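You operate a simulated robot arm through the tools that you are given. There is no shell and no other tool. Be economical: measure what you need, move in short steps, check, and stop when the job is done.

Carry out the task below with a simulated two-armed robot. There is one attempt and no reset: what you move stays moved.

TASK
Put the can labelled "primer" from the padded end of the yellow stand on the middle of the orange board and the can that says "WAX" on the top of the extract fan box. Put the tall white can from the belt of the strap machine on the brown paper sheet there. Fetch the white drawer front from the top of the grey bench and set it on the shelf under the grey bench. Put the grey sanding block from the top of the grey bench on the padded end of the yellow stand. Put the blue sample board on the top of the grey bench away on the cart 72 lower deck. Take the drawer front that says "62" from the cart 29 padded top and leave it on the cart 57 padded top. The order is free. Set down upright: can, tall white can.

Only the result counts: the job must be done as asked and must still hold three seconds after the hand-in. Knocking over, shifting, dropping, spilling or breaking anything else fails it. Flat cloth is picked up by pressing the open fingertips on it (5 to 10 N) and closing them slowly along it; thin cloth reads only 2 to 8 mm in the jaws.

THE ROBOT
Two 7-joint arms with two-finger parallel grippers on one trunk, on a base that drives. Base frame: it is fixed to the floor where the robot stands at the start and does not move with it; the origin is under the middle of the robot, x ahead of it, y to its left, z up. Units: m, degrees, N and s.
The left shoulder is at the start at [0.07, 0.163, 1.145], the right one opposite. With the tool pointing down near the work surface each hand reaches from about 0.38 to 0.88 m from the robot's upright axis, wherever it stands, measured 20 degrees to its own side. Places, roughly: blue sample board (15x7x2 cm) [-2.2, -2.1, 0.8]; cart 57 padded top [0.5, -9.9, 0.9]; cart 72 lower deck [-0.3, -7.8, 0.2]; drawer front [0.25, -10.5, 1]; grey sanding block [-2, -1.25, 0.75]; middle of the orange board (20x15 cm) [0.2, -2.46, 0.8]; padded end of the yellow stand [0.6, 0, 0.8]; paper sheet (11x20x1 cm) [0.3, 2.4, 0.8]; primer can, short can [0.5, 0, 0.75]; shelf under the grey bench [-2, -1.2, 0.3]; tall white can [-0.25, 2.5, 0.75]; top of the extract fan box (40x15 cm) [3.48, 0.52, 0.62]; white drawer front (39x15x5 cm) [-2.3, -0.6, 0.8]. Payload 3.43 kg a hand.
The TCP of each hand is the grasp point between the finger pads, 0.034 m short of the fingertips. In the tool frame z runs along the fingers and y along their closing line. Largest opening 0.128 m; finger width 0.024, thickness 0.012; the body of the gripper, 0.048 by 0.13 m, starts 0.096 m behind the TCP.
Orientation is that of the tool frame in the base frame, as a unit quaternion [x, y, z, w]. With the fingers straight down and closing along the base's y, the tool's x points along the base's -x, its y along +y and its z along -z.

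THE INTERFACE
- The arms move only by the tool jog_arm. It takes "left_steps", "right_steps" or both (then of equal length, played together; a hand with none holds still); each is one flat list of numbers, 7 for each row, row after row: the shift along the base's x, y, z in cm, then the turn, a rotation vector about the base's x, y, z in degrees, then the opening in per cent of the stroke, from 0 (shut) to 100 (fully open). In form: [dx, dy, dz, ax, ay, az, jaw, dx, dy, dz, ax, ay, az, jaw, ...]. A call has 1 to 10 rows; each row shifts and turns the commanded pose from where the row before left it. Rows are played at 5 a second. More than 0.05 m and 8.6 degrees between two rows, or a gripper value outside its range, and nothing of the call is played. Where a pose cannot be reached the arm comes as near as it can. A force on the tool above 40 N (or 10 N above the force at the start of the call, whichever is more), or a blocked arm, ends the call early, and 0.2 s more pass. The fingers move at their own pace (about 0.153 m/s each) and stop on an object; they squeeze with about 27 N. The grip force told is the motor's: it shows also when the fingers shut on nothing. Time passes only in rows, and 0.2 s behind the last, so rows that do not move let the fingers close. It gives the time, the measured TCP pose, the force on the tool (base axes), the opening and the grip force at its end, in the units of the frame above (readings bear some noise), with the torque about the TCP (base axes, N m) and any sound that the robot's microphone picked up.
- Cameras (640 x 400 px; columns grow to the right, rows downward): "scene" is now at [0.1305, 0.003, 1.3565]; the picture's right is [0.02, -1.00, 0.00], its down [-0.74, -0.01, -0.68] and it looks along [0.68, 0.01, -0.74] (base axes); focal length 262 px, centre (320, 200). "left" rides on the left gripper at [0.076, 0.011, -0.16] in its tool frame; the picture's right is [-0.15, 0.99, 0.00], its down [-0.88, -0.13, -0.46] and it looks along [-0.45, -0.07, 0.89] (tool axes); focal length 234 px, centre (320, 200). "right" rides on the right gripper at [0.076, -0.011, -0.16] in its tool frame; the picture's right is [0.15, 0.99, 0.00], its down [-0.88, 0.13, -0.46] and it looks along [-0.45, 0.07, 0.89] (tool axes); focal length 234 px, centre (320, 200). There is no depth. A picture from a camera that has moved, and an enlarged one, comes with that camera's place and axes in the base frame and with its lens.
- get_image(camera): a new picture of that camera. No time passes.
- slide_trunk(by): slides the trunk up (or, below 0, down) by that many m; the arms and the scene camera ride with it, the base frame stays. It gives what a move gives, with no picture.
- drive_base(legs): drives the robot by 1 to 6 legs, each [ahead, left, turn to the left] in m, m and degrees, along the robot's own axes; the way and the turn of a leg run together, so that a leg with both is an arc; at most 1.5 m and 180 degrees a leg. The arms and the cameras ride along, it lands a little off, and it stops where it bumps. It gives what a move gives.
- aim_head(pan, tilt): turns the head with the scene camera to pan (to the left, within 86 degrees either way) and tilt (down, from -29 to 69), counted from straight ahead of the robot. It gives what a move gives.
- inspect(camera, box): a new picture of the part [left, top, right, bottom] of that camera's present view, enlarged. No time passes.
- finish_job(): hands the job in; it is judged then, once.

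Go step by step. Nothing tells you exact positions but the pictures and the camera data: compare them with the known pose of the tool, close in by small moves and look again before you grip or let go. The budget is 207 turns and 194 pictures, counting those below and the enlarged ones. Unless the task says otherwise, let go and move clear before handing in.

The tools are called after "Call:" by a JSON object that holds its "op" and its "data". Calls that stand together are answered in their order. jog_arm: Moves the arms, as the interface text tells. Its arguments: {"type":"object","properties":{"left_steps":{"type":"array","items":{"type":"number"}},"right_steps":{"type":"array","items":{"type":"number"}}},"required":[]} The other tools are called the same way: slide_trunk (by) slides the trunk up or down; drive_base (legs) drives the base; aim_head (pan, tilt) turns the head that bears the scene camera; get_image (camera) takes a picture; inspect (camera, box) takes an enlarged picture of a part of a camera's view; finish_job () hands the job in.

At the start:

```text
time: 0.0
left_tcp_pos: [0.3956, 0.1928, 1.0931]
left_orientation: [0.0, 1.0, 0.0, 0.0]
left_wrist_force: [0.1, -0.2, -0.4]
left_moment: [0.0, 0.0, -0.01]
left_gripper_width: 0.1282
left_finger_force: 0.1
right_tcp_pos: [0.4082, -0.1638, 1.0992]
right_orientation: [0.001, 1.0, 0.001, 0.0]
right_wrist_force: [0.4, 0.2, -0.7]
right_moment: [0.02, 0.03, 0.04]
right_gripper_width: 0.1283
right_finger_force: 0.0
trunk travel left (down, up): [-0.625, 0.315]
robot x, y, heading: [0.0, 0.001, 0.0]
head pan, tilt: [1.0, 47.3]
```

scene: 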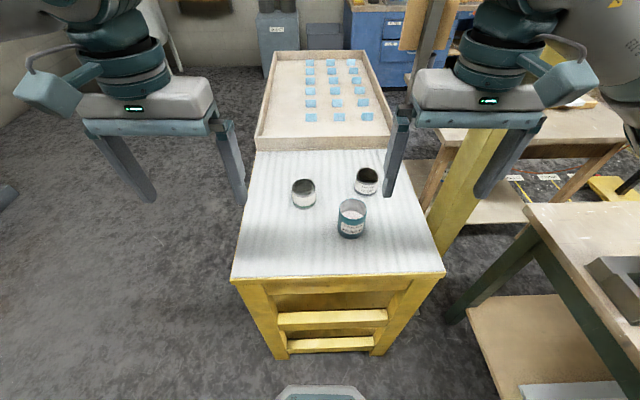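
right: 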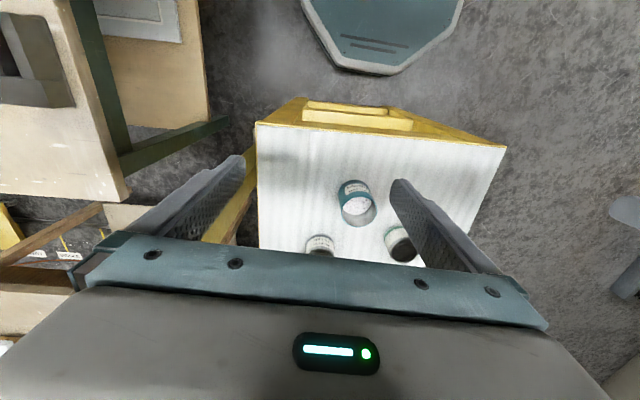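
left: 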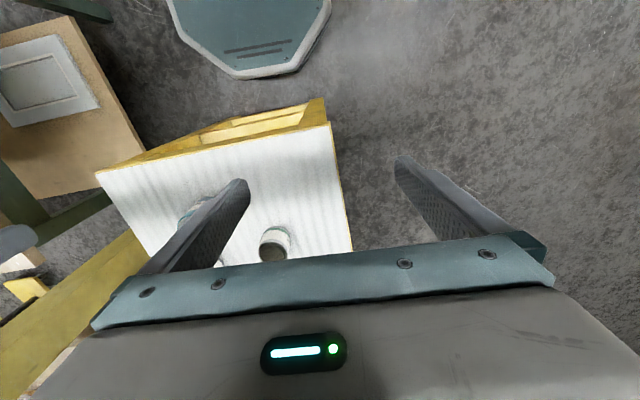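

I see three cans on the padded end of the yellow stand. I'll enlarge them to read the labels.

Call:
{"op": "inspect", "data": {"camera": "scene", "box": [260, 150, 420, 250]}}

Call:
{"op": "inspect", "data": {"camera": "right", "box": [280, 150, 440, 250]}}

```text
4.00 times, centred on (340, 200) of scene
camera zoom: at [0.1305, 0.003, 1.3565], right [0.02, -1.0, 0.0], down [-0.74, -0.01, -0.68], along [0.68, 0.01, -0.74], focal length 1050 px, centre (240, 200)
```

zoom: 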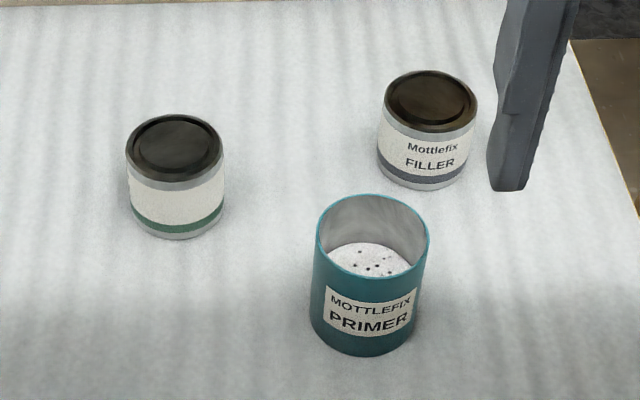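

```text
4.00 times, centred on (360, 200) of right
camera zoom: at [0.3344, -0.1752, 1.2573], right [-0.15, 0.99, 0.0], down [0.88, 0.13, 0.46], along [0.45, 0.07, -0.89], focal length 937 px, centre (160, 200)
```

zoom: 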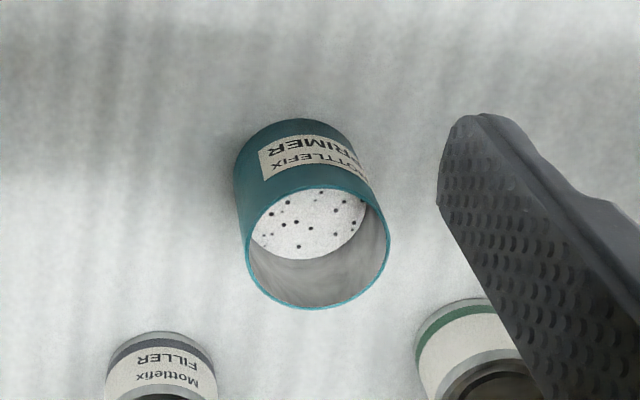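

Green-striped can faces away (probably WAX); primer rim is near (0.539,-0.069,0.88), the stand top near 0.80. I'll move the right hand above the primer can and check.

Call:
{"op": "jog_arm", "data": {"right_steps": [2.62, 1.9, -3, 0, 0, 0, 100, 2.62, 1.9, -3, 0, 0, 0, 100, 2.62, 1.9, -3, 0, 0, 0, 100, 2.62, 1.9, -3, 0, 0, 0, 100, 2.62, 1.9, -3, 0, 0, 0, 100, 0, 0, 0, 0, 0, 0, 100]}}

Call:
{"op": "get_image", "data": {"camera": "right"}}

Call:
{"op": "get_image", "data": {"camera": "left"}}

```text
time: 1.4
left_tcp_pos: [0.3954, 0.1921, 1.0935]
left_orientation: [0.0, 1.0, 0.001, 0.0]
left_wrist_force: [0.6, -0.3, -0.2]
left_moment: [-0.01, -0.03, 0.0]
left_gripper_width: 0.1282
left_finger_force: 0.1
right_tcp_pos: [0.541, -0.0681, 0.9477]
right_orientation: [0.0, 1.0, 0.001, -0.001]
right_wrist_force: [0.6, -0.8, -0.6]
right_moment: [0.01, 0.02, -0.03]
right_gripper_width: 0.1282
right_finger_force: 0.0
trunk travel left (down, up): [-0.625, 0.315]
robot x, y, heading: [0.0009, -0.0023, 0.0]
head pan, tilt: [1.0, 47.3]
```

```text
188 pictures are left
camera right: at [0.4665, -0.0791, 1.107], right [-0.15, 0.99, 0.0], down [0.88, 0.13, 0.46], along [0.45, 0.07, -0.89], focal length 234 px, centre (320, 200)
```

right: 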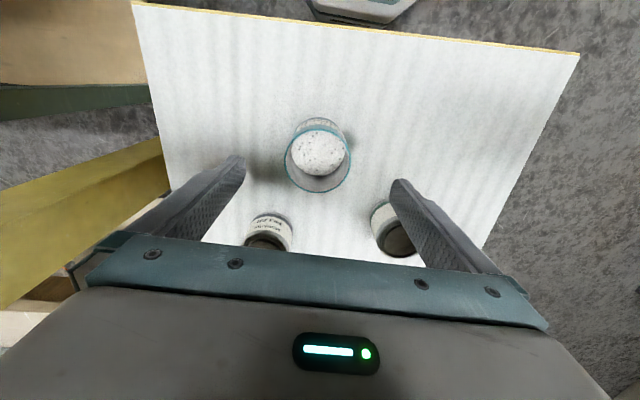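

```text
187 pictures are left
camera left: at [0.3199, 0.2038, 1.254], right [0.15, 0.99, 0.0], down [0.88, -0.13, 0.46], along [0.45, -0.07, -0.89], focal length 234 px, centre (320, 200)
```

left: 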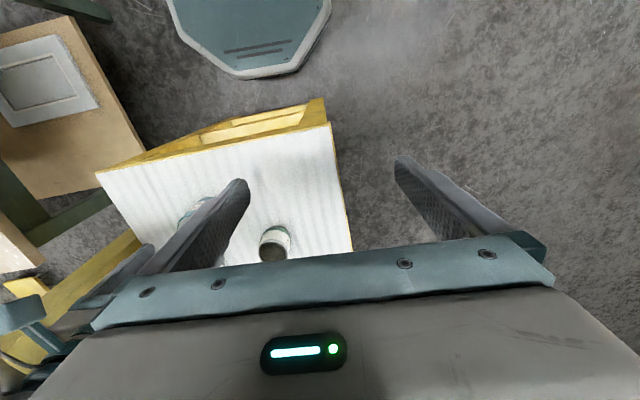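

The hand is centred over the primer can. I'll descend and grip.

Call:
{"op": "jog_arm", "data": {"right_steps": [-0.3, -0.2, -4, 0, 0, 0, 100, 0, 0, -4, 0, 0, 0, 100, 0, 0, -1.8, 0, 0, 0, 100, 0, 0, 0, 0, 0, 0, 0, 0, 0, 0, 0, 0, 0, 0, 0, 0, 0, 0, 0, 0, 0]}}

Call:
{"op": "get_image", "data": {"camera": "scene"}}

```text
time: 2.8
left_tcp_pos: [0.3973, 0.1929, 1.0934]
left_orientation: [0.001, 1.0, 0.0, 0.0]
left_wrist_force: [0.1, -0.5, -0.9]
left_moment: [0.03, -0.01, -0.03]
left_gripper_width: 0.1279
left_finger_force: 0.1
right_tcp_pos: [0.5397, -0.0726, 0.8511]
right_orientation: [0.0, 1.0, 0.001, -0.001]
right_wrist_force: [-1.3, -0.3, 0.6]
right_moment: [-0.01, 0.0, 0.05]
right_gripper_width: 0.0675
right_finger_force: 26.8
trunk travel left (down, up): [-0.625, 0.315]
robot x, y, heading: [-0.0013, 0.0003, 0.0]
head pan, tilt: [1.0, 47.3]
```

```text
186 pictures are left
camera scene: at [0.1307, 0.003, 1.3564], right [0.02, -1.0, 0.0], down [-0.74, -0.01, -0.68], along [0.68, 0.01, -0.74], focal length 262 px, centre (320, 200)
```

scene: 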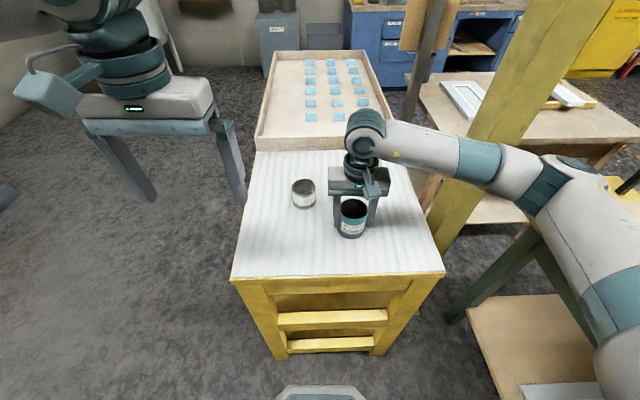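

The primer is gripped (67.5 mm). I'll lift it and retract the right hand, then bring the left over the green-striped can.

Call:
{"op": "jog_arm", "data": {"right_steps": [0, 0, 4, 0, 0, 0, 0, 0, 0, 4.5, 0, 0, 0, 0, 0, 0, 4.5, 0, 0, 0, 0, -3, -3, 1, 0, 0, 0, 0, -3, -3, 1, 0, 0, 0, 0, -3, -3, 1, 0, 0, 0, 0, -2, -2, 1, 0, 0, 0, 0, 0, 0, 0, 0, 0, 0, 0, 0, 0, 0, 0, 0, 0, 0, 0, 0, 0, 0, 0, 0, 0], "left_steps": [0, 0, 0, 0, 0, 0, 100, 0, 0, 0, 0, 0, 0, 100, 3.47, -1.99, -2.3, 0, 0, 0, 100, 3.47, -1.99, -2.3, 0, 0, 0, 100, 3.47, -1.99, -2.3, 0, 0, 0, 100, 3.47, -1.99, -2.3, 0, 0, 0, 100, 3.47, -1.99, -2.3, 0, 0, 0, 100, 3.47, -1.99, -2.3, 0, 0, 0, 100, 3.47, -1.99, -2.3, 0, 0, 0, 100, 0, 0, 0, 0, 0, 0, 100]}}

Call:
{"op": "get_image", "data": {"camera": "left"}}

Call:
{"op": "get_image", "data": {"camera": "scene"}}

```text
time: 5.0
left_tcp_pos: [0.6393, 0.0534, 0.9329]
left_orientation: [0.0, 1.0, -0.001, 0.0]
left_wrist_force: [0.4, -0.7, -0.8]
left_moment: [0.01, -0.06, 0.0]
left_gripper_width: 0.1279
left_finger_force: 0.1
right_tcp_pos: [0.4278, -0.1827, 1.0178]
right_orientation: [0.0, 1.0, 0.0, 0.0]
right_wrist_force: [0.0, -0.4, -1.3]
right_moment: [0.0, 0.0, 0.0]
right_gripper_width: 0.0674
right_finger_force: 27.2
trunk travel left (down, up): [-0.625, 0.315]
robot x, y, heading: [-0.0004, -0.0016, 0.3]
head pan, tilt: [1.0, 47.3]
```

```text
185 pictures are left
camera left: at [0.562, 0.0654, 1.0933], right [0.15, 0.99, 0.0], down [0.88, -0.13, 0.46], along [0.45, -0.07, -0.89], focal length 234 px, centre (320, 200)
```

left: 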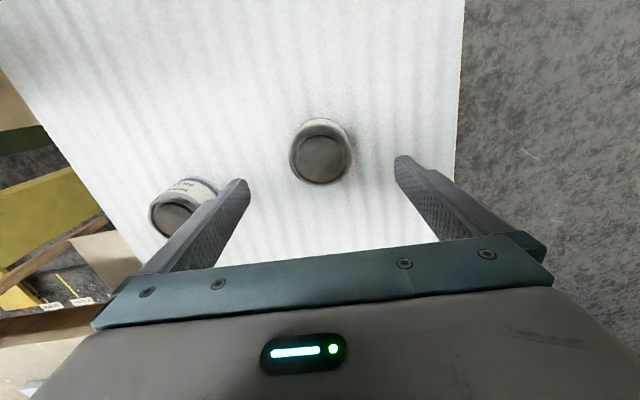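

```text
184 pictures are left
camera scene: at [0.1298, 0.0038, 1.3566], right [0.02, -1.0, 0.0], down [-0.74, -0.01, -0.68], along [0.68, 0.01, -0.74], focal length 262 px, centre (320, 200)
```

scene: 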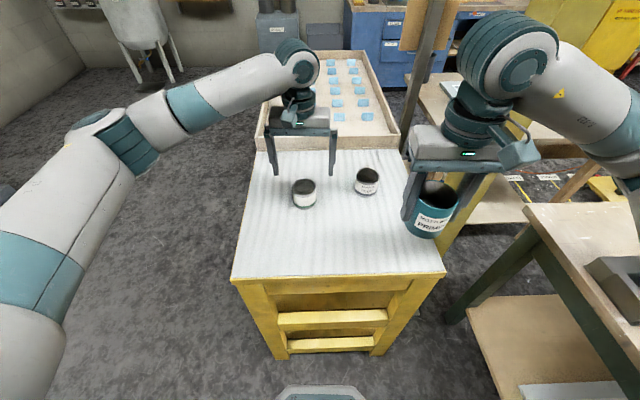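

The left hand is centred over the short can. Descending and gripping.

Call:
{"op": "jog_arm", "data": {"left_steps": [0, 0, -4, 0, 0, 0, 100, 0, 0, -4, 0, 0, 0, 100, -0.1, 0, -1, 0, 0, 0, 100, 0, 0, 0, 0, 0, 0, 0, 0, 0, 0, 0, 0, 0, 0, 0, 0, 0, 0, 0, 0, 0, 0, 0, 4, 0, 0, 0, 0, 0, 0, 4, 0, 0, 0, 0, -3, 3, 3, 0, 0, 0, 0, -3, 3, 3, 0, 0, 0, 0]}}

Call:
{"op": "get_image", "data": {"camera": "scene"}}

```text
refused: row 9 steps farther than a row can; nothing moved
```

```text
183 pictures are left
camera scene: at [0.1298, 0.0038, 1.3566], right [0.02, -1.0, 0.0], down [-0.74, -0.01, -0.68], along [0.68, 0.01, -0.74], focal length 262 px, centre (320, 200)
```

scene: 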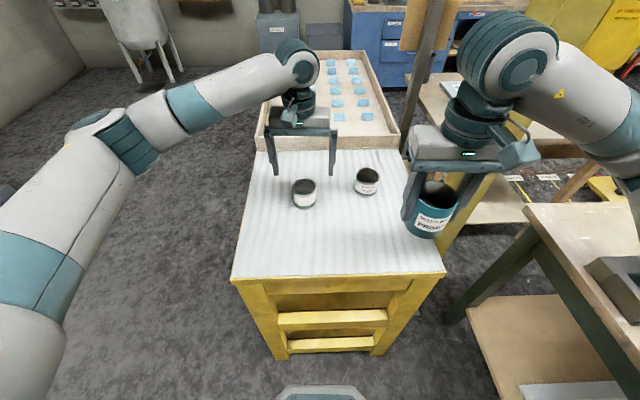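

The last rows were too long a step; I'll repeat it with shorter ones.

Call:
{"op": "jog_arm", "data": {"left_steps": [0, 0, -4, 0, 0, 0, 100, 0, 0, -4, 0, 0, 0, 100, -0.1, 0, -1, 0, 0, 0, 100, 0, 0, 0, 0, 0, 0, 0, 0, 0, 0, 0, 0, 0, 0, 0, 0, 0, 0, 0, 0, 0, 0, 0, 4, 0, 0, 0, 0, 0, 0, 4.5, 0, 0, 0, 0, -3, 2, 3, 0, 0, 0, 0, -3, 2, 3, 0, 0, 0, 0]}}

Call:
{"op": "jog_arm", "data": {"left_steps": [-3, 2, 2, 0, 0, 0, 0, -3, 2, 2, 0, 0, 0, 0, -3, 1, 1, 0, 0, 0, 0, -3, 1, 1, 0, 0, 0, 0, -2, 1, 0, 0, 0, 0, 0]}}

Call:
{"op": "get_image", "data": {"camera": "scene"}}

```text
time: 7.2
left_tcp_pos: [0.5782, 0.0918, 0.9884]
left_orientation: [-0.001, 1.0, 0.001, 0.0]
left_wrist_force: [-0.6, 0.4, -2.8]
left_moment: [0.03, -0.03, 0.0]
left_gripper_width: 0.065
left_finger_force: 27.3
right_tcp_pos: [0.4276, -0.1829, 1.0193]
right_orientation: [0.0, 1.0, 0.0, 0.0]
right_wrist_force: [-0.5, -0.5, -2.0]
right_moment: [-0.02, -0.01, -0.01]
right_gripper_width: 0.0677
right_finger_force: 26.5
trunk travel left (down, up): [-0.625, 0.315]
robot x, y, heading: [-0.0005, 0.0016, -0.4]
head pan, tilt: [1.0, 47.3]
```

```text
time: 8.4
left_tcp_pos: [0.4396, 0.1637, 1.048]
left_orientation: [0.0, 1.0, -0.001, 0.0]
left_wrist_force: [0.3, -0.3, -3.1]
left_moment: [-0.02, -0.02, 0.03]
left_gripper_width: 0.0647
left_finger_force: 27.1
right_tcp_pos: [0.4294, -0.182, 1.0183]
right_orientation: [0.0, 1.0, 0.0, 0.0]
right_wrist_force: [1.3, -0.4, -1.3]
right_moment: [0.01, -0.02, -0.01]
right_gripper_width: 0.0675
right_finger_force: 27.0
trunk travel left (down, up): [-0.625, 0.315]
robot x, y, heading: [-0.0006, -0.0022, -0.2]
head pan, tilt: [1.0, 47.3]
```

```text
182 pictures are left
camera scene: at [0.1307, 0.0034, 1.3564], right [0.02, -1.0, 0.0], down [-0.74, -0.01, -0.68], along [0.68, 0.01, -0.74], focal length 262 px, centre (320, 200)
```

scene: 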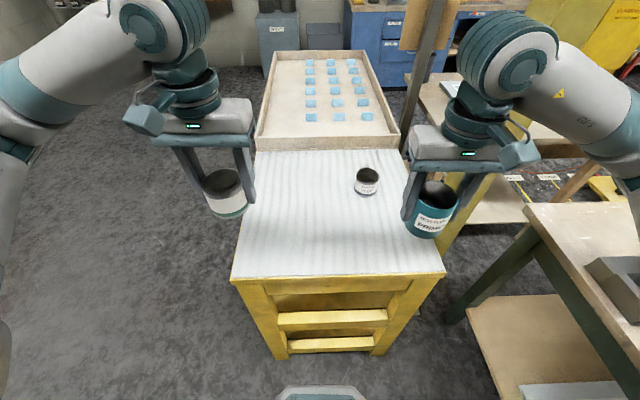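

Both cans are held. I'll turn the left can to see its hidden label.

Call:
{"op": "jog_arm", "data": {"left_steps": [0, 0, 0, 0, 0, -8.5, 0, 0, 0, 0, 0, 0, -8.5, 0, 0, 0, 0, 0, 0, -8.5, 0, 0, 0, 0, 0, 0, -8.5, 0, 0, 0, 0, 0, 0, -8.5, 0, 0, 0, 0, 0, 0, -8.5, 0, 0, 0, 0, 0, 0, -8.5, 0, 0, 0, 0, 0, 0, -8.5, 0, 0, 0, 0, 0, 0, -8.5, 0, 0, 0, 0, 0, 0, -8.5, 0]}}

Call:
{"op": "inspect", "data": {"camera": "scene", "box": [140, 100, 300, 240]}}

```text
time: 10.6
left_tcp_pos: [0.4385, 0.163, 1.0484]
left_orientation: [0.677, 0.736, 0.0, 0.001]
left_wrist_force: [-0.1, 0.3, -2.5]
left_moment: [-0.02, 0.01, 0.0]
left_gripper_width: 0.0649
left_finger_force: 26.6
right_tcp_pos: [0.428, -0.1837, 1.0178]
right_orientation: [-0.001, 1.0, -0.001, -0.001]
right_wrist_force: [0.1, -0.2, -1.6]
right_moment: [0.0, -0.03, -0.01]
right_gripper_width: 0.0675
right_finger_force: 27.2
trunk travel left (down, up): [-0.625, 0.315]
robot x, y, heading: [0.0006, 0.0011, -0.0]
head pan, tilt: [1.0, 47.3]
```

```text
2.86 times, centred on (220, 170) of scene
camera zoom: at [0.1308, 0.0029, 1.3564], right [0.02, -1.0, 0.0], down [-0.74, -0.01, -0.68], along [0.68, 0.01, -0.74], focal length 750 px, centre (606, 286)
```

zoom: 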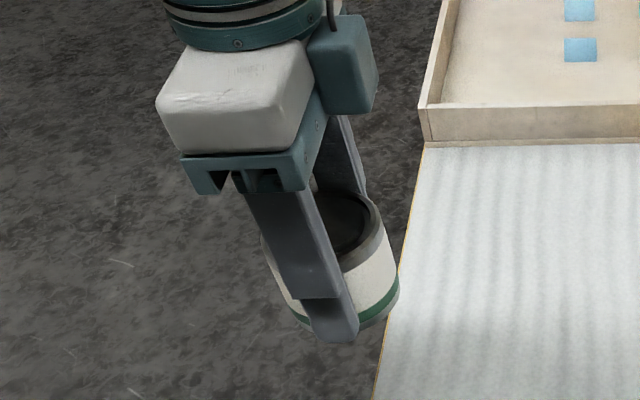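

Nothing shows yet; I turn it further.

Call:
{"op": "jog_arm", "data": {"left_steps": [0, 0, 0, 0, 0, -8.5, 0, 0, 0, 0, 0, 0, -8.5, 0, 0, 0, 0, 0, 0, -8.5, 0, 0, 0, 0, 0, 0, -8.5, 0, 0, 0, 0, 0, 0, -8.5, 0, 0, 0, 0, 0, 0, -8.5, 0, 0, 0, 0, 0, 0, -8.5, 0]}}

Call:
{"op": "inspect", "data": {"camera": "scene", "box": [140, 100, 300, 240]}}

```text
time: 12.2
left_tcp_pos: [0.4403, 0.1631, 1.0465]
left_orientation: [0.953, 0.302, 0.0, 0.0]
left_wrist_force: [0.4, 0.3, -2.5]
left_moment: [0.01, 0.01, -0.02]
left_gripper_width: 0.0653
left_finger_force: 27.2
right_tcp_pos: [0.4291, -0.184, 1.0176]
right_orientation: [0.0, 1.0, 0.0, -0.001]
right_wrist_force: [0.6, -0.2, -1.6]
right_moment: [0.01, -0.02, -0.02]
right_gripper_width: 0.0675
right_finger_force: 27.3
trunk travel left (down, up): [-0.625, 0.315]
robot x, y, heading: [-0.0009, -0.001, -0.2]
head pan, tilt: [1.0, 47.3]
```

```text
2.86 times, centred on (220, 170) of scene
camera zoom: at [0.1308, 0.003, 1.3564], right [0.02, -1.0, 0.0], down [-0.74, -0.01, -0.68], along [0.68, 0.01, -0.74], focal length 750 px, centre (606, 286)
```

zoom: 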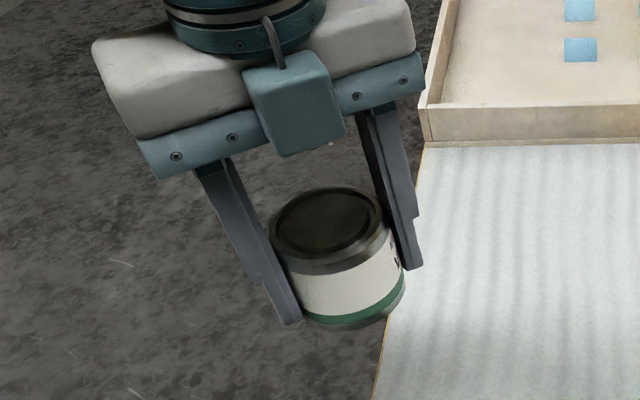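

Lettering is starting to appear at the right edge; a bit further.

Call:
{"op": "jog_arm", "data": {"left_steps": [0, 0, 0, 0, 0, -8.5, 0, 0, 0, 0, 0, 0, -8.5, 0, 0, 0, 0, 0, 0, -8.5, 0, 0, 0, 0, 0, 0, -8.5, 0, 0, 0, 0, 0, 0, 0, 0]}}

Call:
{"op": "inspect", "data": {"camera": "scene", "box": [180, 120, 280, 200]}}

```text
time: 13.4
left_tcp_pos: [0.4384, 0.1635, 1.047]
left_orientation: [1.0, 0.012, -0.001, 0.0]
left_wrist_force: [-0.2, 0.5, -2.6]
left_moment: [-0.01, 0.03, 0.0]
left_gripper_width: 0.065
left_finger_force: 27.3
right_tcp_pos: [0.4293, -0.1833, 1.0182]
right_orientation: [0.0, 1.0, 0.001, -0.001]
right_wrist_force: [0.2, 0.0, -1.9]
right_moment: [0.01, -0.01, 0.01]
right_gripper_width: 0.0677
right_finger_force: 27.1
trunk travel left (down, up): [-0.625, 0.315]
robot x, y, heading: [-0.0028, 0.0012, 0.1]
head pan, tilt: [1.0, 47.3]
```

```text
5.00 times, centred on (230, 160) of scene
camera zoom: at [0.1308, 0.003, 1.3564], right [0.02, -1.0, 0.0], down [-0.74, -0.01, -0.68], along [0.68, 0.01, -0.74], focal length 1313 px, centre (770, 400)
```

zoom: 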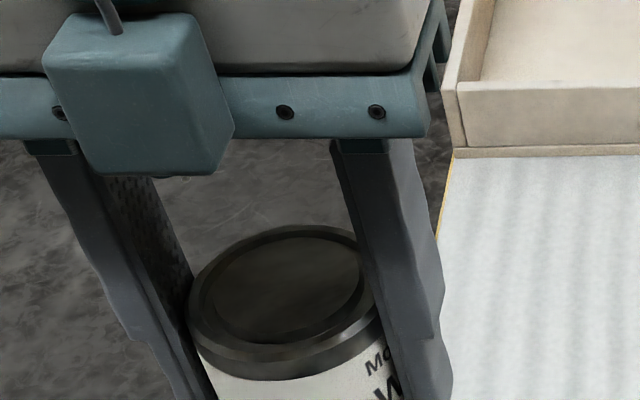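

It reads "Mo… W…" – that is WAX. I'll turn the hand back and look about for the fan box and the way.

Call:
{"op": "jog_arm", "data": {"left_steps": [0, 0, 0, 0, 0, 8.5, 0, 0, 0, 0, 0, 0, 8.5, 0, 0, 0, 0, 0, 0, 8.5, 0, 0, 0, 0, 0, 0, 8.5, 0, 0, 0, 0, 0, 0, 8.5, 0, 0, 0, 0, 0, 0, 8.5, 0, 0, 0, 0, 0, 0, 8.5, 0, 0, 0, 0, 0, 0, 8.5, 0, 0, 0, 0, 0, 0, 8.5, 0, 0, 0, 0, 0, 0, 8.5, 0]}}

Call:
{"op": "jog_arm", "data": {"left_steps": [0, 0, 0, 0, 0, 8.5, 0, 0, 0, 0, 0, 0, 8.5, 0, 0, 0, 0, 0, 0, 8.5, 0, 0, 0, 0, 0, 0, 8.5, 0, 0, 0, 0, 0, 0, 8.5, 0, 0, 0, 0, 0, 0, 8.5, 0, 0, 0, 0, 0, 0, 8.5, 0, 0, 0, 0, 0, 0, 8.5, 0, 0, 0, 0, 0, 0, 8.5, 0, 0, 0, 0, 0, 0, 8.5, 0]}}

Call:
{"op": "jog_arm", "data": {"left_steps": [0, 0, 0, 0, 0, 8.5, 0]}}

Call:
{"op": "aim_head", "data": {"pan": 0, "tilt": 15}}

Call:
{"op": "get_image", "data": {"camera": "scene"}}

Call:
{"op": "aim_head", "data": {"pan": 60, "tilt": 25}}

Call:
{"op": "get_image", "data": {"camera": "scene"}}

Call:
{"op": "aim_head", "data": {"pan": -70, "tilt": 25}}

Call:
{"op": "get_image", "data": {"camera": "scene"}}

```text
time: 15.6
left_tcp_pos: [0.4384, 0.1631, 1.0468]
left_orientation: [0.728, 0.686, 0.0, 0.0]
left_wrist_force: [0.5, 0.1, -3.4]
left_moment: [0.0, -0.02, 0.03]
left_gripper_width: 0.065
left_finger_force: 27.2
right_tcp_pos: [0.4278, -0.183, 1.0178]
right_orientation: [-0.001, 1.0, 0.0, -0.001]
right_wrist_force: [-0.1, 0.3, -2.4]
right_moment: [0.02, 0.02, -0.03]
right_gripper_width: 0.0677
right_finger_force: 27.1
trunk travel left (down, up): [-0.625, 0.315]
robot x, y, heading: [0.0001, 0.0039, -0.1]
head pan, tilt: [1.0, 47.3]
```

```text
time: 17.8
left_tcp_pos: [0.439, 0.1618, 1.0474]
left_orientation: [0.074, 0.997, 0.001, 0.0]
left_wrist_force: [-0.8, -0.9, -3.0]
left_moment: [-0.02, -0.05, 0.01]
left_gripper_width: 0.0648
left_finger_force: 27.1
right_tcp_pos: [0.4288, -0.1844, 1.0173]
right_orientation: [0.0, 1.0, -0.001, -0.001]
right_wrist_force: [-0.3, -0.7, -1.2]
right_moment: [0.0, -0.01, -0.05]
right_gripper_width: 0.0678
right_finger_force: 26.7
trunk travel left (down, up): [-0.625, 0.315]
robot x, y, heading: [-0.0026, -0.0009, -0.1]
head pan, tilt: [1.0, 47.3]
```

```text
time: 18.2
left_tcp_pos: [0.4386, 0.1631, 1.048]
left_orientation: [-0.001, 1.0, 0.001, 0.001]
left_wrist_force: [-0.1, 0.4, -2.5]
left_moment: [-0.01, -0.02, -0.01]
left_gripper_width: 0.0649
left_finger_force: 26.9
right_tcp_pos: [0.4298, -0.1837, 1.0178]
right_orientation: [0.0, 1.0, 0.0, -0.001]
right_wrist_force: [-0.6, -1.1, -1.5]
right_moment: [-0.01, -0.02, -0.03]
right_gripper_width: 0.0677
right_finger_force: 27.3
trunk travel left (down, up): [-0.625, 0.315]
robot x, y, heading: [0.0019, -0.0029, -0.2]
head pan, tilt: [1.0, 47.3]
```

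```text
time: 19.2
left_tcp_pos: [0.44, 0.1621, 1.0464]
left_orientation: [-0.001, 1.0, 0.0, 0.0]
left_wrist_force: [-0.1, -0.2, -3.0]
left_moment: [0.03, 0.02, 0.0]
left_gripper_width: 0.0651
left_finger_force: 26.9
right_tcp_pos: [0.428, -0.1837, 1.0169]
right_orientation: [0.0, 1.0, 0.001, -0.001]
right_wrist_force: [0.4, 0.1, -1.6]
right_moment: [-0.02, -0.07, -0.01]
right_gripper_width: 0.0675
right_finger_force: 26.8
trunk travel left (down, up): [-0.625, 0.315]
robot x, y, heading: [-0.002, 0.0019, 0.0]
head pan, tilt: [0.0, 15.0]
```

```text
178 pictures are left
camera scene: at [0.1449, 0.0016, 1.4065], right [0.0, -1.0, 0.0], down [-0.26, 0.0, -0.97], along [0.97, 0.0, -0.26], focal length 262 px, centre (320, 200)
```

scene: 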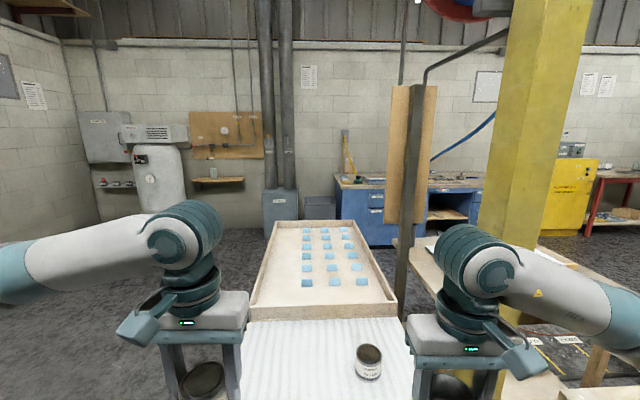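

```text
time: 20.5
left_tcp_pos: [0.4395, 0.1629, 1.0475]
left_orientation: [0.0, 1.0, 0.0, 0.0]
left_wrist_force: [0.0, -0.1, -3.1]
left_moment: [0.0, -0.02, -0.01]
left_gripper_width: 0.065
left_finger_force: 27.1
right_tcp_pos: [0.4287, -0.1832, 1.0176]
right_orientation: [0.0, 1.0, -0.001, 0.0]
right_wrist_force: [0.1, 1.2, -2.0]
right_moment: [-0.01, -0.03, -0.02]
right_gripper_width: 0.0675
right_finger_force: 27.2
trunk travel left (down, up): [-0.625, 0.315]
robot x, y, heading: [-0.0011, -0.0004, 0.2]
head pan, tilt: [60.0, 25.0]
```

```text
177 pictures are left
camera scene: at [0.0976, 0.0814, 1.3903], right [0.87, -0.5, 0.0], down [-0.21, -0.37, -0.91], along [0.45, 0.78, -0.42], focal length 262 px, centre (320, 200)
```

scene: 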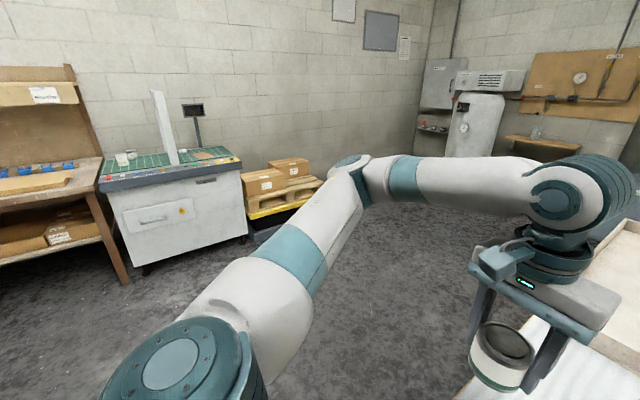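

```text
time: 22.6
left_tcp_pos: [0.4397, 0.1617, 1.0462]
left_orientation: [0.0, 1.0, 0.0, 0.0]
left_wrist_force: [-0.4, -0.2, -2.5]
left_moment: [0.0, -0.01, -0.02]
left_gripper_width: 0.065
left_finger_force: 26.9
right_tcp_pos: [0.4291, -0.1827, 1.018]
right_orientation: [0.0, 1.0, 0.0, -0.001]
right_wrist_force: [-0.3, 0.4, -1.4]
right_moment: [0.0, -0.02, 0.0]
right_gripper_width: 0.0679
right_finger_force: 26.8
trunk travel left (down, up): [-0.625, 0.315]
robot x, y, heading: [0.0037, 0.0031, 0.3]
head pan, tilt: [-70.0, 25.0]
```

```text
176 pictures are left
camera scene: at [0.083, -0.0849, 1.3903], right [-0.94, -0.34, 0.0], down [-0.15, 0.4, -0.91], along [0.31, -0.85, -0.42], focal length 262 px, centre (320, 200)
```

scene: 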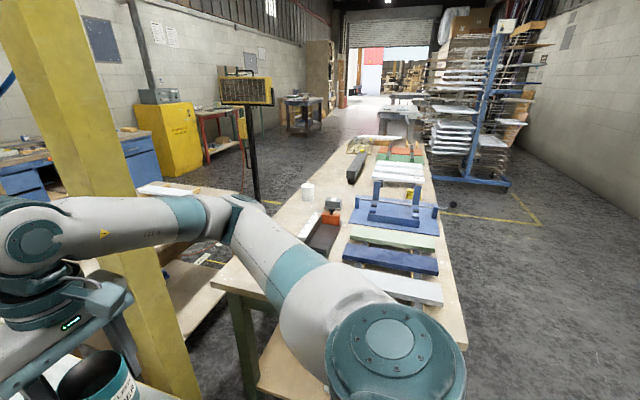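

The fan box is the grey box under the ducts at about (3.5,0.5). I'll drive around the left of the stand toward it.

Call:
{"op": "drive_base", "data": {"legs": [[0, 0.75, 0], [1.4, 0, 0], [0.9, 0, 0]]}}

Call:
{"op": "aim_head", "data": {"pan": 0, "tilt": 35}}

Call:
{"op": "get_image", "data": {"camera": "scene"}}

```text
time: 37.5
left_tcp_pos: [2.7272, 0.943, 1.0478]
left_orientation: [-0.013, 1.0, 0.0, 0.0]
left_wrist_force: [0.1, 0.5, -3.3]
left_moment: [0.03, 0.01, -0.01]
left_gripper_width: 0.0649
left_finger_force: 26.2
right_tcp_pos: [2.7251, 0.5964, 1.017]
right_orientation: [-0.012, 1.0, 0.0, 0.0]
right_wrist_force: [-0.6, 0.1, -1.7]
right_moment: [0.01, 0.05, 0.03]
right_gripper_width: 0.0677
right_finger_force: 26.9
trunk travel left (down, up): [-0.625, 0.315]
robot x, y, heading: [2.2927, 0.7706, 1.3]
head pan, tilt: [-70.0, 25.0]
```

```text
time: 39.0
left_tcp_pos: [2.7273, 0.9431, 1.0475]
left_orientation: [-0.012, 1.0, 0.0, 0.0]
left_wrist_force: [-0.5, -0.9, -2.0]
left_moment: [-0.03, 0.0, -0.01]
left_gripper_width: 0.0652
left_finger_force: 27.0
right_tcp_pos: [2.7249, 0.5961, 1.0187]
right_orientation: [-0.012, 1.0, 0.0, 0.0]
right_wrist_force: [0.4, 0.3, -2.6]
right_moment: [0.01, 0.03, -0.01]
right_gripper_width: 0.0678
right_finger_force: 26.4
trunk travel left (down, up): [-0.625, 0.315]
robot x, y, heading: [2.293, 0.7709, 1.2]
head pan, tilt: [0.0, 35.0]
```

```text
175 pictures are left
camera scene: at [2.4314, 0.7745, 1.3746], right [0.02, -1.0, 0.0], down [-0.57, -0.01, -0.82], along [0.82, 0.02, -0.57], focal length 262 px, centre (320, 200)
```

scene: 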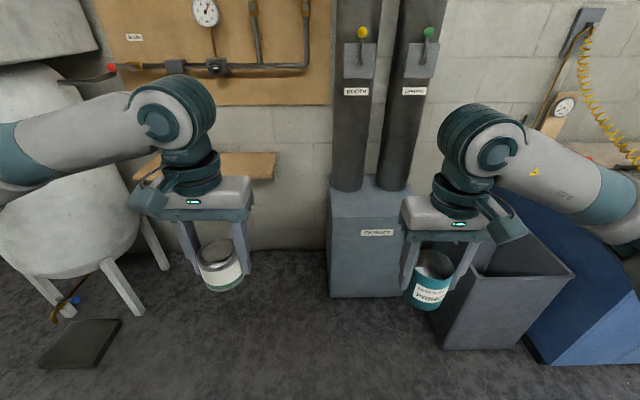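

The EXTRACT box top spans about x 3.40–3.55, y 0.35–0.75. I'll drive closer.

Call:
{"op": "drive_base", "data": {"legs": [[0, -0.25, -1.2], [0.5, 0, 0]]}}

Call:
{"op": "aim_head", "data": {"pan": 0, "tilt": 50}}

Call:
{"op": "get_image", "data": {"camera": "scene"}}

Call:
{"op": "get_image", "data": {"camera": "left"}}

```text
time: 43.3
left_tcp_pos: [3.2355, 0.6895, 1.0475]
left_orientation: [-0.003, 1.0, 0.001, 0.0]
left_wrist_force: [0.2, 0.3, -2.3]
left_moment: [0.0, 0.04, 0.0]
left_gripper_width: 0.0652
left_finger_force: 27.4
right_tcp_pos: [3.2282, 0.3423, 1.0174]
right_orientation: [-0.003, 1.0, 0.001, -0.001]
right_wrist_force: [-0.3, 0.5, -1.9]
right_moment: [-0.02, 0.03, -0.01]
right_gripper_width: 0.0679
right_finger_force: 26.9
trunk travel left (down, up): [-0.625, 0.315]
robot x, y, heading: [2.7987, 0.5236, 0.4]
head pan, tilt: [0.0, 35.0]
```

```text
time: 44.1
left_tcp_pos: [3.2362, 0.689, 1.0466]
left_orientation: [-0.003, 1.0, 0.0, 0.0]
left_wrist_force: [0.8, 0.1, -2.5]
left_moment: [-0.01, -0.01, -0.04]
left_gripper_width: 0.065
left_finger_force: 27.4
right_tcp_pos: [3.2281, 0.3429, 1.019]
right_orientation: [-0.002, 1.0, 0.0, 0.0]
right_wrist_force: [0.5, -0.5, -1.8]
right_moment: [0.0, 0.01, -0.03]
right_gripper_width: 0.0677
right_finger_force: 27.2
trunk travel left (down, up): [-0.625, 0.315]
robot x, y, heading: [2.7949, 0.5212, 0.1]
head pan, tilt: [0.0, 50.0]
```

```text
174 pictures are left
camera scene: at [2.9266, 0.5263, 1.3529], right [0.01, -1.0, 0.0], down [-0.77, 0.0, -0.64], along [0.64, 0.0, -0.77], focal length 262 px, centre (320, 200)
```

scene: 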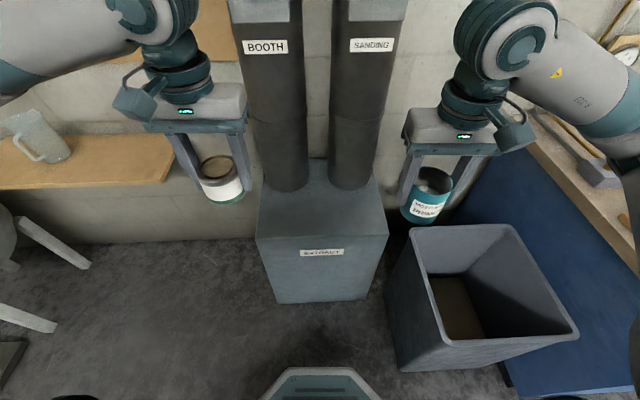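

```text
173 pictures are left
camera left: at [3.1598, 0.7005, 1.2076], right [0.14, 0.99, 0.0], down [0.88, -0.13, 0.46], along [0.45, -0.06, -0.89], focal length 234 px, centre (320, 200)
```

left: 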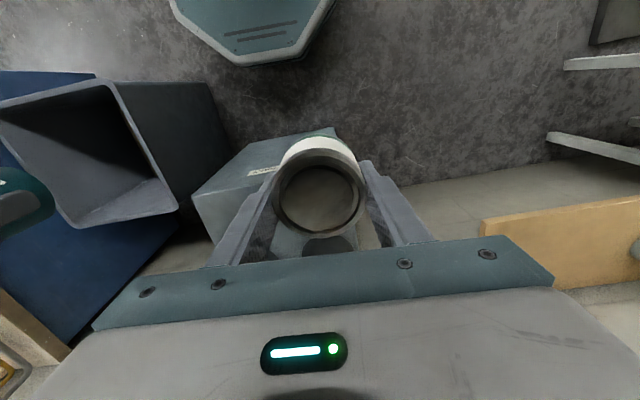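

The box top is about z 0.62–0.66 with the ducts behind x 3.56. I'll bring the can over its front part.

Call:
{"op": "jog_arm", "data": {"left_steps": [3.73, -2.15, -1.5, 0, 0, 0, 0, 3.73, -2.15, -1.5, 0, 0, 0, 0, 3.73, -2.15, -1.5, 0, 0, 0, 0, 3.73, -2.15, -1.5, 0, 0, 0, 0, 3.73, -2.15, -1.5, 0, 0, 0, 0, 3.73, -2.15, -1.5, 0, 0, 0, 0, 0, 0, -5, 0, 0, 0, 0, 0, 0, -5, 0, 0, 0, 0, 0, 0, -5, 0, 0, 0, 0, 0, 0, 0, 0, 0, 0, 0]}}

Call:
{"op": "get_image", "data": {"camera": "scene"}}

Call:
{"op": "get_image", "data": {"camera": "left"}}

```text
time: 46.3
left_tcp_pos: [3.4621, 0.5606, 0.8065]
left_orientation: [-0.002, 1.0, 0.001, 0.0]
left_wrist_force: [-0.5, 0.0, -3.3]
left_moment: [-0.01, -0.05, -0.03]
left_gripper_width: 0.0651
left_finger_force: 27.6
right_tcp_pos: [3.227, 0.3434, 1.0179]
right_orientation: [-0.003, 1.0, 0.0, 0.0]
right_wrist_force: [0.3, 0.4, -1.4]
right_moment: [-0.01, -0.02, 0.01]
right_gripper_width: 0.0677
right_finger_force: 27.0
trunk travel left (down, up): [-0.625, 0.315]
robot x, y, heading: [2.7955, 0.519, 0.3]
head pan, tilt: [0.0, 50.0]
```

```text
172 pictures are left
camera scene: at [2.9264, 0.526, 1.3529], right [0.01, -1.0, 0.0], down [-0.77, 0.0, -0.64], along [0.64, 0.0, -0.77], focal length 262 px, centre (320, 200)
```

scene: 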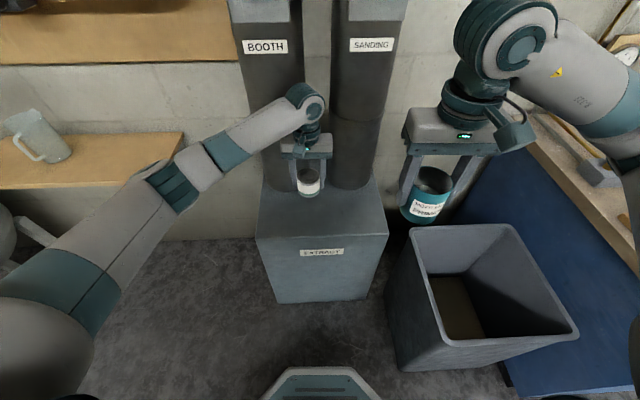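

```text
171 pictures are left
camera left: at [3.3852, 0.5724, 0.9672], right [0.14, 0.99, 0.0], down [0.88, -0.13, 0.46], along [0.45, -0.06, -0.89], focal length 234 px, centre (320, 200)
```

left: 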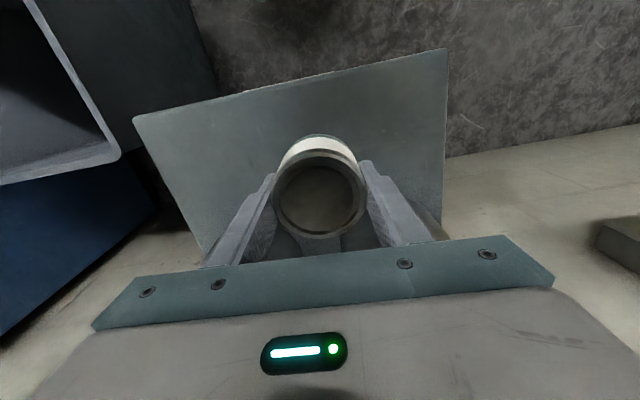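

Well placed over the top. Descending, then feeling for contact.

Call:
{"op": "jog_arm", "data": {"left_steps": [0, 0, -4, 0, 0, 0, 0, 0, 0, -4, 0, 0, 0, 0, 0, 0, -1.5, 0, 0, 0, 0, 0, 0, -0.5, 0, 0, 0, 0, 0, 0, 0, 0, 0, 0, 0]}}

Call:
{"op": "inspect", "data": {"camera": "scene", "box": [240, 130, 400, 270]}}

```text
time: 47.5
left_tcp_pos: [3.4607, 0.5602, 0.7087]
left_orientation: [-0.003, 1.0, 0.0, -0.001]
left_wrist_force: [0.8, -0.1, -2.1]
left_moment: [-0.02, -0.06, 0.03]
left_gripper_width: 0.065
left_finger_force: 26.9
right_tcp_pos: [3.2278, 0.3421, 1.0189]
right_orientation: [-0.003, 1.0, 0.0, 0.0]
right_wrist_force: [-0.6, -0.3, -1.9]
right_moment: [-0.01, -0.01, -0.01]
right_gripper_width: 0.0674
right_finger_force: 27.2
trunk travel left (down, up): [-0.625, 0.315]
robot x, y, heading: [2.7985, 0.5227, 0.6]
head pan, tilt: [0.0, 50.0]
```

```text
2.86 times, centred on (320, 200) of scene
camera zoom: at [2.9269, 0.5261, 1.3528], right [0.01, -1.0, 0.0], down [-0.77, 0.0, -0.64], along [0.64, 0.0, -0.77], focal length 750 px, centre (320, 200)
```

zoom: 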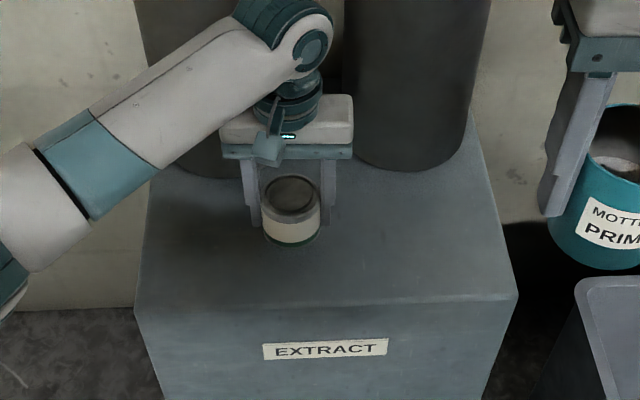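

Call:
{"op": "jog_arm", "data": {"left_steps": [0, 0, -0.5, 0, 0, 0, 0, 0, 0, -0.5, 0, 0, 0, 0, 0, 0, -0.3, 0, 0, 0, 0, 0, 0, -0.3, 0, 0, 0, 0]}}

Call:
{"op": "jog_arm", "data": {"left_steps": [0, 0, -0.3, 0, 0, 0, 0, 0, 0, -0.3, 0, 0, 0, 0]}}

```text
time: 48.5
left_tcp_pos: [3.4609, 0.5596, 0.6903]
left_orientation: [-0.003, 1.0, -0.001, -0.001]
left_wrist_force: [0.0, -0.7, -2.2]
left_moment: [0.01, 0.0, -0.01]
left_gripper_width: 0.0651
left_finger_force: 27.0
right_tcp_pos: [3.2277, 0.3422, 1.0171]
right_orientation: [-0.003, 1.0, 0.0, 0.0]
right_wrist_force: [-0.4, 0.8, -2.8]
right_moment: [-0.02, 0.01, -0.01]
right_gripper_width: 0.0676
right_finger_force: 26.6
trunk travel left (down, up): [-0.625, 0.315]
robot x, y, heading: [2.7988, 0.5224, 0.3]
head pan, tilt: [0.0, 50.0]
```

```text
time: 49.1
left_tcp_pos: [3.4597, 0.5607, 0.6843]
left_orientation: [-0.003, 1.0, 0.0, 0.0]
left_wrist_force: [-0.3, -0.5, -2.2]
left_moment: [0.01, -0.01, -0.01]
left_gripper_width: 0.0653
left_finger_force: 27.3
right_tcp_pos: [3.2283, 0.3424, 1.0178]
right_orientation: [-0.003, 1.0, 0.0, -0.001]
right_wrist_force: [0.4, 0.6, -2.1]
right_moment: [0.0, -0.01, 0.03]
right_gripper_width: 0.0676
right_finger_force: 27.5
trunk travel left (down, up): [-0.625, 0.315]
robot x, y, heading: [2.799, 0.5254, 0.4]
head pan, tilt: [0.0, 50.0]
```

Call:
{"op": "jog_arm", "data": {"left_steps": [0, 0, -0.4, 0, 0, 0, 0, 0, 0, -0.4, 0, 0, 0, 0]}}

Call:
{"op": "jog_arm", "data": {"left_steps": [0, 0, -0.3, 0, 0, 0, 0, 0, 0, -0.3, 0, 0, 0, 0]}}

Call:
{"op": "jog_arm", "data": {"left_steps": [0, 0, -0.3, 0, 0, 0, 0]}}

Call:
{"op": "inspect", "data": {"camera": "scene", "box": [240, 130, 400, 270]}}

```text
time: 49.7
left_tcp_pos: [3.4605, 0.5601, 0.6766]
left_orientation: [-0.003, 1.0, 0.0, -0.001]
left_wrist_force: [-0.7, 0.1, -2.1]
left_moment: [-0.01, 0.0, 0.03]
left_gripper_width: 0.0648
left_finger_force: 26.7
right_tcp_pos: [3.2284, 0.3442, 1.0177]
right_orientation: [-0.003, 1.0, 0.0, -0.001]
right_wrist_force: [-0.3, 0.0, -2.2]
right_moment: [-0.01, 0.01, 0.02]
right_gripper_width: 0.0677
right_finger_force: 26.8
trunk travel left (down, up): [-0.625, 0.315]
robot x, y, heading: [2.7996, 0.5283, 0.0]
head pan, tilt: [0.0, 50.0]
```

```text
time: 50.3
left_tcp_pos: [3.4602, 0.5601, 0.6714]
left_orientation: [-0.003, 1.0, 0.0, -0.001]
left_wrist_force: [0.4, 1.0, -1.4]
left_moment: [0.05, -0.02, -0.02]
left_gripper_width: 0.0649
left_finger_force: 26.9
right_tcp_pos: [3.2288, 0.3426, 1.0188]
right_orientation: [-0.002, 1.0, 0.001, -0.001]
right_wrist_force: [-0.1, 0.2, -1.8]
right_moment: [-0.04, 0.04, 0.0]
right_gripper_width: 0.068
right_finger_force: 27.1
trunk travel left (down, up): [-0.625, 0.315]
robot x, y, heading: [2.7921, 0.5202, 0.1]
head pan, tilt: [0.0, 50.0]
```

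```text
time: 50.7
left_tcp_pos: [3.4591, 0.5592, 0.6678]
left_orientation: [-0.003, 1.0, 0.0, 0.0]
left_wrist_force: [-0.1, -0.1, -2.7]
left_moment: [0.0, 0.02, 0.03]
left_gripper_width: 0.0652
left_finger_force: 26.9
right_tcp_pos: [3.2279, 0.3433, 1.0181]
right_orientation: [-0.003, 1.0, 0.0, 0.0]
right_wrist_force: [0.0, 0.0, -1.7]
right_moment: [0.03, 0.01, 0.02]
right_gripper_width: 0.0676
right_finger_force: 27.1
trunk travel left (down, up): [-0.625, 0.315]
robot x, y, heading: [2.7986, 0.5213, 0.4]
head pan, tilt: [0.0, 50.0]
```

```text
2.86 times, centred on (320, 200) of scene
camera zoom: at [2.9269, 0.5261, 1.3528], right [0.01, -1.0, 0.0], down [-0.77, 0.0, -0.64], along [0.64, 0.0, -0.77], focal length 750 px, centre (320, 200)
```

zoom: 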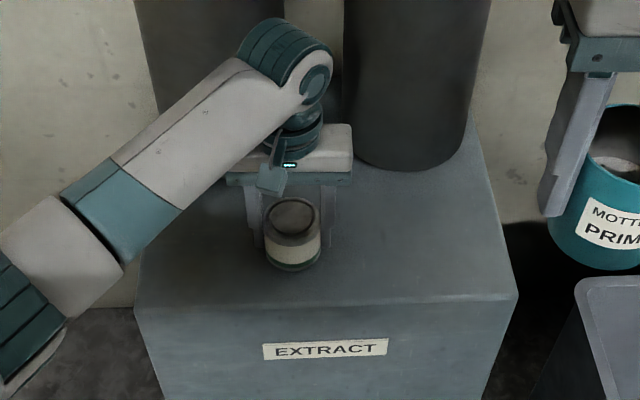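

Call:
{"op": "jog_arm", "data": {"left_steps": [0, 0, -0.2, 0, 0, 0, 0]}}

Call:
{"op": "jog_arm", "data": {"left_steps": [0, 0, -0.25, 0, 0, 0, 0]}}

Call:
{"op": "jog_arm", "data": {"left_steps": [0, 0, -0.25, 0, 0, 0, 0]}}

```text
time: 51.1
left_tcp_pos: [3.4605, 0.5599, 0.6651]
left_orientation: [-0.002, 1.0, 0.0, 0.0]
left_wrist_force: [0.6, -0.3, -2.7]
left_moment: [0.0, 0.0, -0.01]
left_gripper_width: 0.0653
left_finger_force: 27.1
right_tcp_pos: [3.2288, 0.3432, 1.0179]
right_orientation: [-0.002, 1.0, 0.0, -0.001]
right_wrist_force: [0.7, 0.1, -1.7]
right_moment: [-0.02, 0.01, 0.02]
right_gripper_width: 0.0674
right_finger_force: 27.0
trunk travel left (down, up): [-0.625, 0.315]
robot x, y, heading: [2.7986, 0.5237, 0.1]
head pan, tilt: [0.0, 50.0]
```

```text
time: 51.5
left_tcp_pos: [3.4603, 0.5598, 0.664]
left_orientation: [-0.003, 1.0, 0.0, 0.0]
left_wrist_force: [-0.2, 0.2, -2.4]
left_moment: [0.02, 0.0, -0.04]
left_gripper_width: 0.0653
left_finger_force: 27.0
right_tcp_pos: [3.2281, 0.3424, 1.0184]
right_orientation: [-0.003, 1.0, -0.001, 0.0]
right_wrist_force: [-0.2, -1.1, -2.4]
right_moment: [-0.01, -0.01, 0.03]
right_gripper_width: 0.068
right_finger_force: 26.9
trunk travel left (down, up): [-0.625, 0.315]
robot x, y, heading: [2.8017, 0.5269, 0.3]
head pan, tilt: [0.0, 50.0]
```

```text
time: 51.9
left_tcp_pos: [3.4591, 0.56, 0.6613]
left_orientation: [-0.003, 1.0, 0.0, 0.0]
left_wrist_force: [-0.3, 0.9, 1.9]
left_moment: [0.08, 0.09, -0.04]
left_gripper_width: 0.0649
left_finger_force: 27.0
right_tcp_pos: [3.2281, 0.3422, 1.018]
right_orientation: [-0.003, 1.0, 0.0, 0.0]
right_wrist_force: [-0.3, 0.3, -1.4]
right_moment: [0.0, 0.02, -0.03]
right_gripper_width: 0.0674
right_finger_force: 26.9
trunk travel left (down, up): [-0.625, 0.315]
robot x, y, heading: [2.7993, 0.5259, 0.3]
head pan, tilt: [0.0, 50.0]
```

Contact felt. Releasing and lifting clear.

Call:
{"op": "jog_arm", "data": {"left_steps": [0, 0, 0, 0, 0, 0, 60, 0, 0, 0, 0, 0, 0, 80, 0, 0, 0, 0, 0, 0, 80, 0, 0, 3, 0, 0, 0, 80, 0, 0, 4.5, 0, 0, 0, 80, 0, 0, 4.5, 0, 0, 0, 80, -1, 1, 4.5, 0, 0, 0, 80, -1, 1, 4.5, 0, 0, 0, 80, -1, 1, 4.5, 0, 0, 0, 80, -1, 1, 4.5, 0, 0, 0, 80]}}

Call:
{"op": "jog_arm", "data": {"left_steps": [-4, 2, 1, 0, 0, 0, 80, -4, 2, 1, 0, 0, 0, 80, -4, 2, 1, 0, 0, 0, 80, -4, 2, 1, 0, 0, 0, 80, -3, 2, 1, 0, 0, 0, 80]}}

Call:
{"op": "inspect", "data": {"camera": "scene", "box": [240, 130, 400, 270]}}

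```text
time: 54.1
left_tcp_pos: [3.4182, 0.6026, 0.9608]
left_orientation: [-0.003, 1.0, 0.0, -0.001]
left_wrist_force: [0.5, 1.2, 0.4]
left_moment: [-0.01, -0.02, 0.0]
left_gripper_width: 0.1024
left_finger_force: 0.0
right_tcp_pos: [3.2269, 0.3434, 1.0183]
right_orientation: [-0.003, 1.0, 0.0, 0.0]
right_wrist_force: [-0.1, -0.1, -1.7]
right_moment: [-0.01, -0.02, 0.01]
right_gripper_width: 0.0674
right_finger_force: 26.3
trunk travel left (down, up): [-0.625, 0.315]
robot x, y, heading: [2.7973, 0.5215, 0.1]
head pan, tilt: [0.0, 50.0]
```

```text
time: 55.3
left_tcp_pos: [3.2271, 0.7039, 1.0105]
left_orientation: [-0.002, 1.0, 0.0, 0.0]
left_wrist_force: [0.6, 0.6, 0.2]
left_moment: [0.0, -0.02, -0.06]
left_gripper_width: 0.1025
left_finger_force: 0.1
right_tcp_pos: [3.2271, 0.3431, 1.0181]
right_orientation: [-0.002, 1.0, 0.0, 0.0]
right_wrist_force: [0.5, -0.7, -1.7]
right_moment: [-0.01, -0.04, 0.0]
right_gripper_width: 0.0676
right_finger_force: 26.8
trunk travel left (down, up): [-0.625, 0.315]
robot x, y, heading: [2.7975, 0.5245, 0.4]
head pan, tilt: [0.0, 50.0]
```

```text
2.86 times, centred on (320, 200) of scene
camera zoom: at [2.9255, 0.5269, 1.3529], right [0.01, -1.0, 0.0], down [-0.77, 0.0, -0.64], along [0.64, 0.0, -0.77], focal length 750 px, centre (320, 200)
```

zoom: 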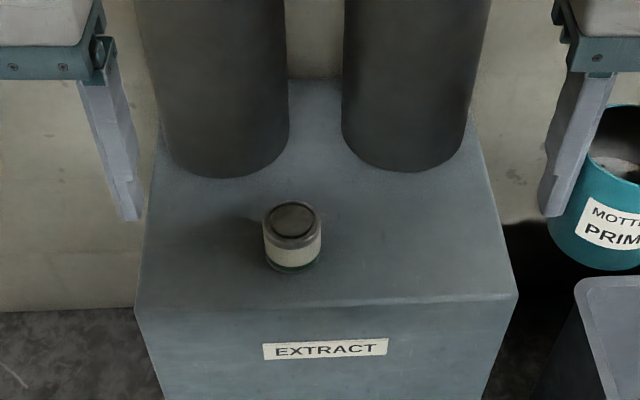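

The WAX can stands on the box. Next I'll go to the strap machine (primer still held in the right hand) for the tall white can.

Call:
{"op": "drive_base", "data": {"legs": [[-0.6, 0, 0], [0, 0.65, 0], [0, 0, 90], [0, 1.2, 0], [0, 0.95, 0]]}}

Call:
{"op": "aim_head", "data": {"pan": 0, "tilt": 35}}

Call:
{"op": "get_image", "data": {"camera": "scene"}}

```text
time: 75.9
left_tcp_pos: [-0.119, 1.5805, 1.0114]
left_orientation: [0.708, -0.706, 0.001, 0.0]
left_wrist_force: [0.4, -0.5, 0.4]
left_moment: [-0.01, -0.03, -0.01]
left_gripper_width: 0.1023
left_finger_force: 0.1
right_tcp_pos: [0.241, 1.5802, 1.0193]
right_orientation: [0.708, -0.706, 0.0, 0.0]
right_wrist_force: [-0.3, 0.3, -1.8]
right_moment: [0.0, -0.02, 0.01]
right_gripper_width: 0.0672
right_finger_force: 27.6
trunk travel left (down, up): [-0.625, 0.315]
robot x, y, heading: [0.0597, 1.1488, 90.3]
head pan, tilt: [0.0, 50.0]
```

```text
time: 76.6
left_tcp_pos: [-0.1183, 1.5804, 1.0115]
left_orientation: [0.708, -0.706, 0.0, 0.0]
left_wrist_force: [-0.3, 0.2, -0.8]
left_moment: [-0.02, 0.02, 0.01]
left_gripper_width: 0.1023
left_finger_force: 0.0
right_tcp_pos: [0.2417, 1.5796, 1.0171]
right_orientation: [0.709, -0.706, 0.0, 0.0]
right_wrist_force: [0.0, 0.4, -2.6]
right_moment: [-0.02, -0.04, 0.03]
right_gripper_width: 0.0676
right_finger_force: 26.8
trunk travel left (down, up): [-0.625, 0.315]
robot x, y, heading: [0.0624, 1.1498, 90.1]
head pan, tilt: [0.0, 35.0]
```

```text
167 pictures are left
camera scene: at [0.0599, 1.29, 1.3745], right [1.0, 0.0, 0.0], down [0.0, -0.57, -0.82], along [0.0, 0.82, -0.57], focal length 262 px, centre (320, 200)
```

scene: 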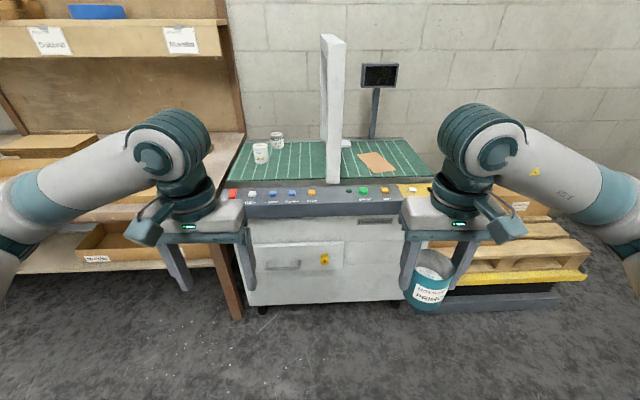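

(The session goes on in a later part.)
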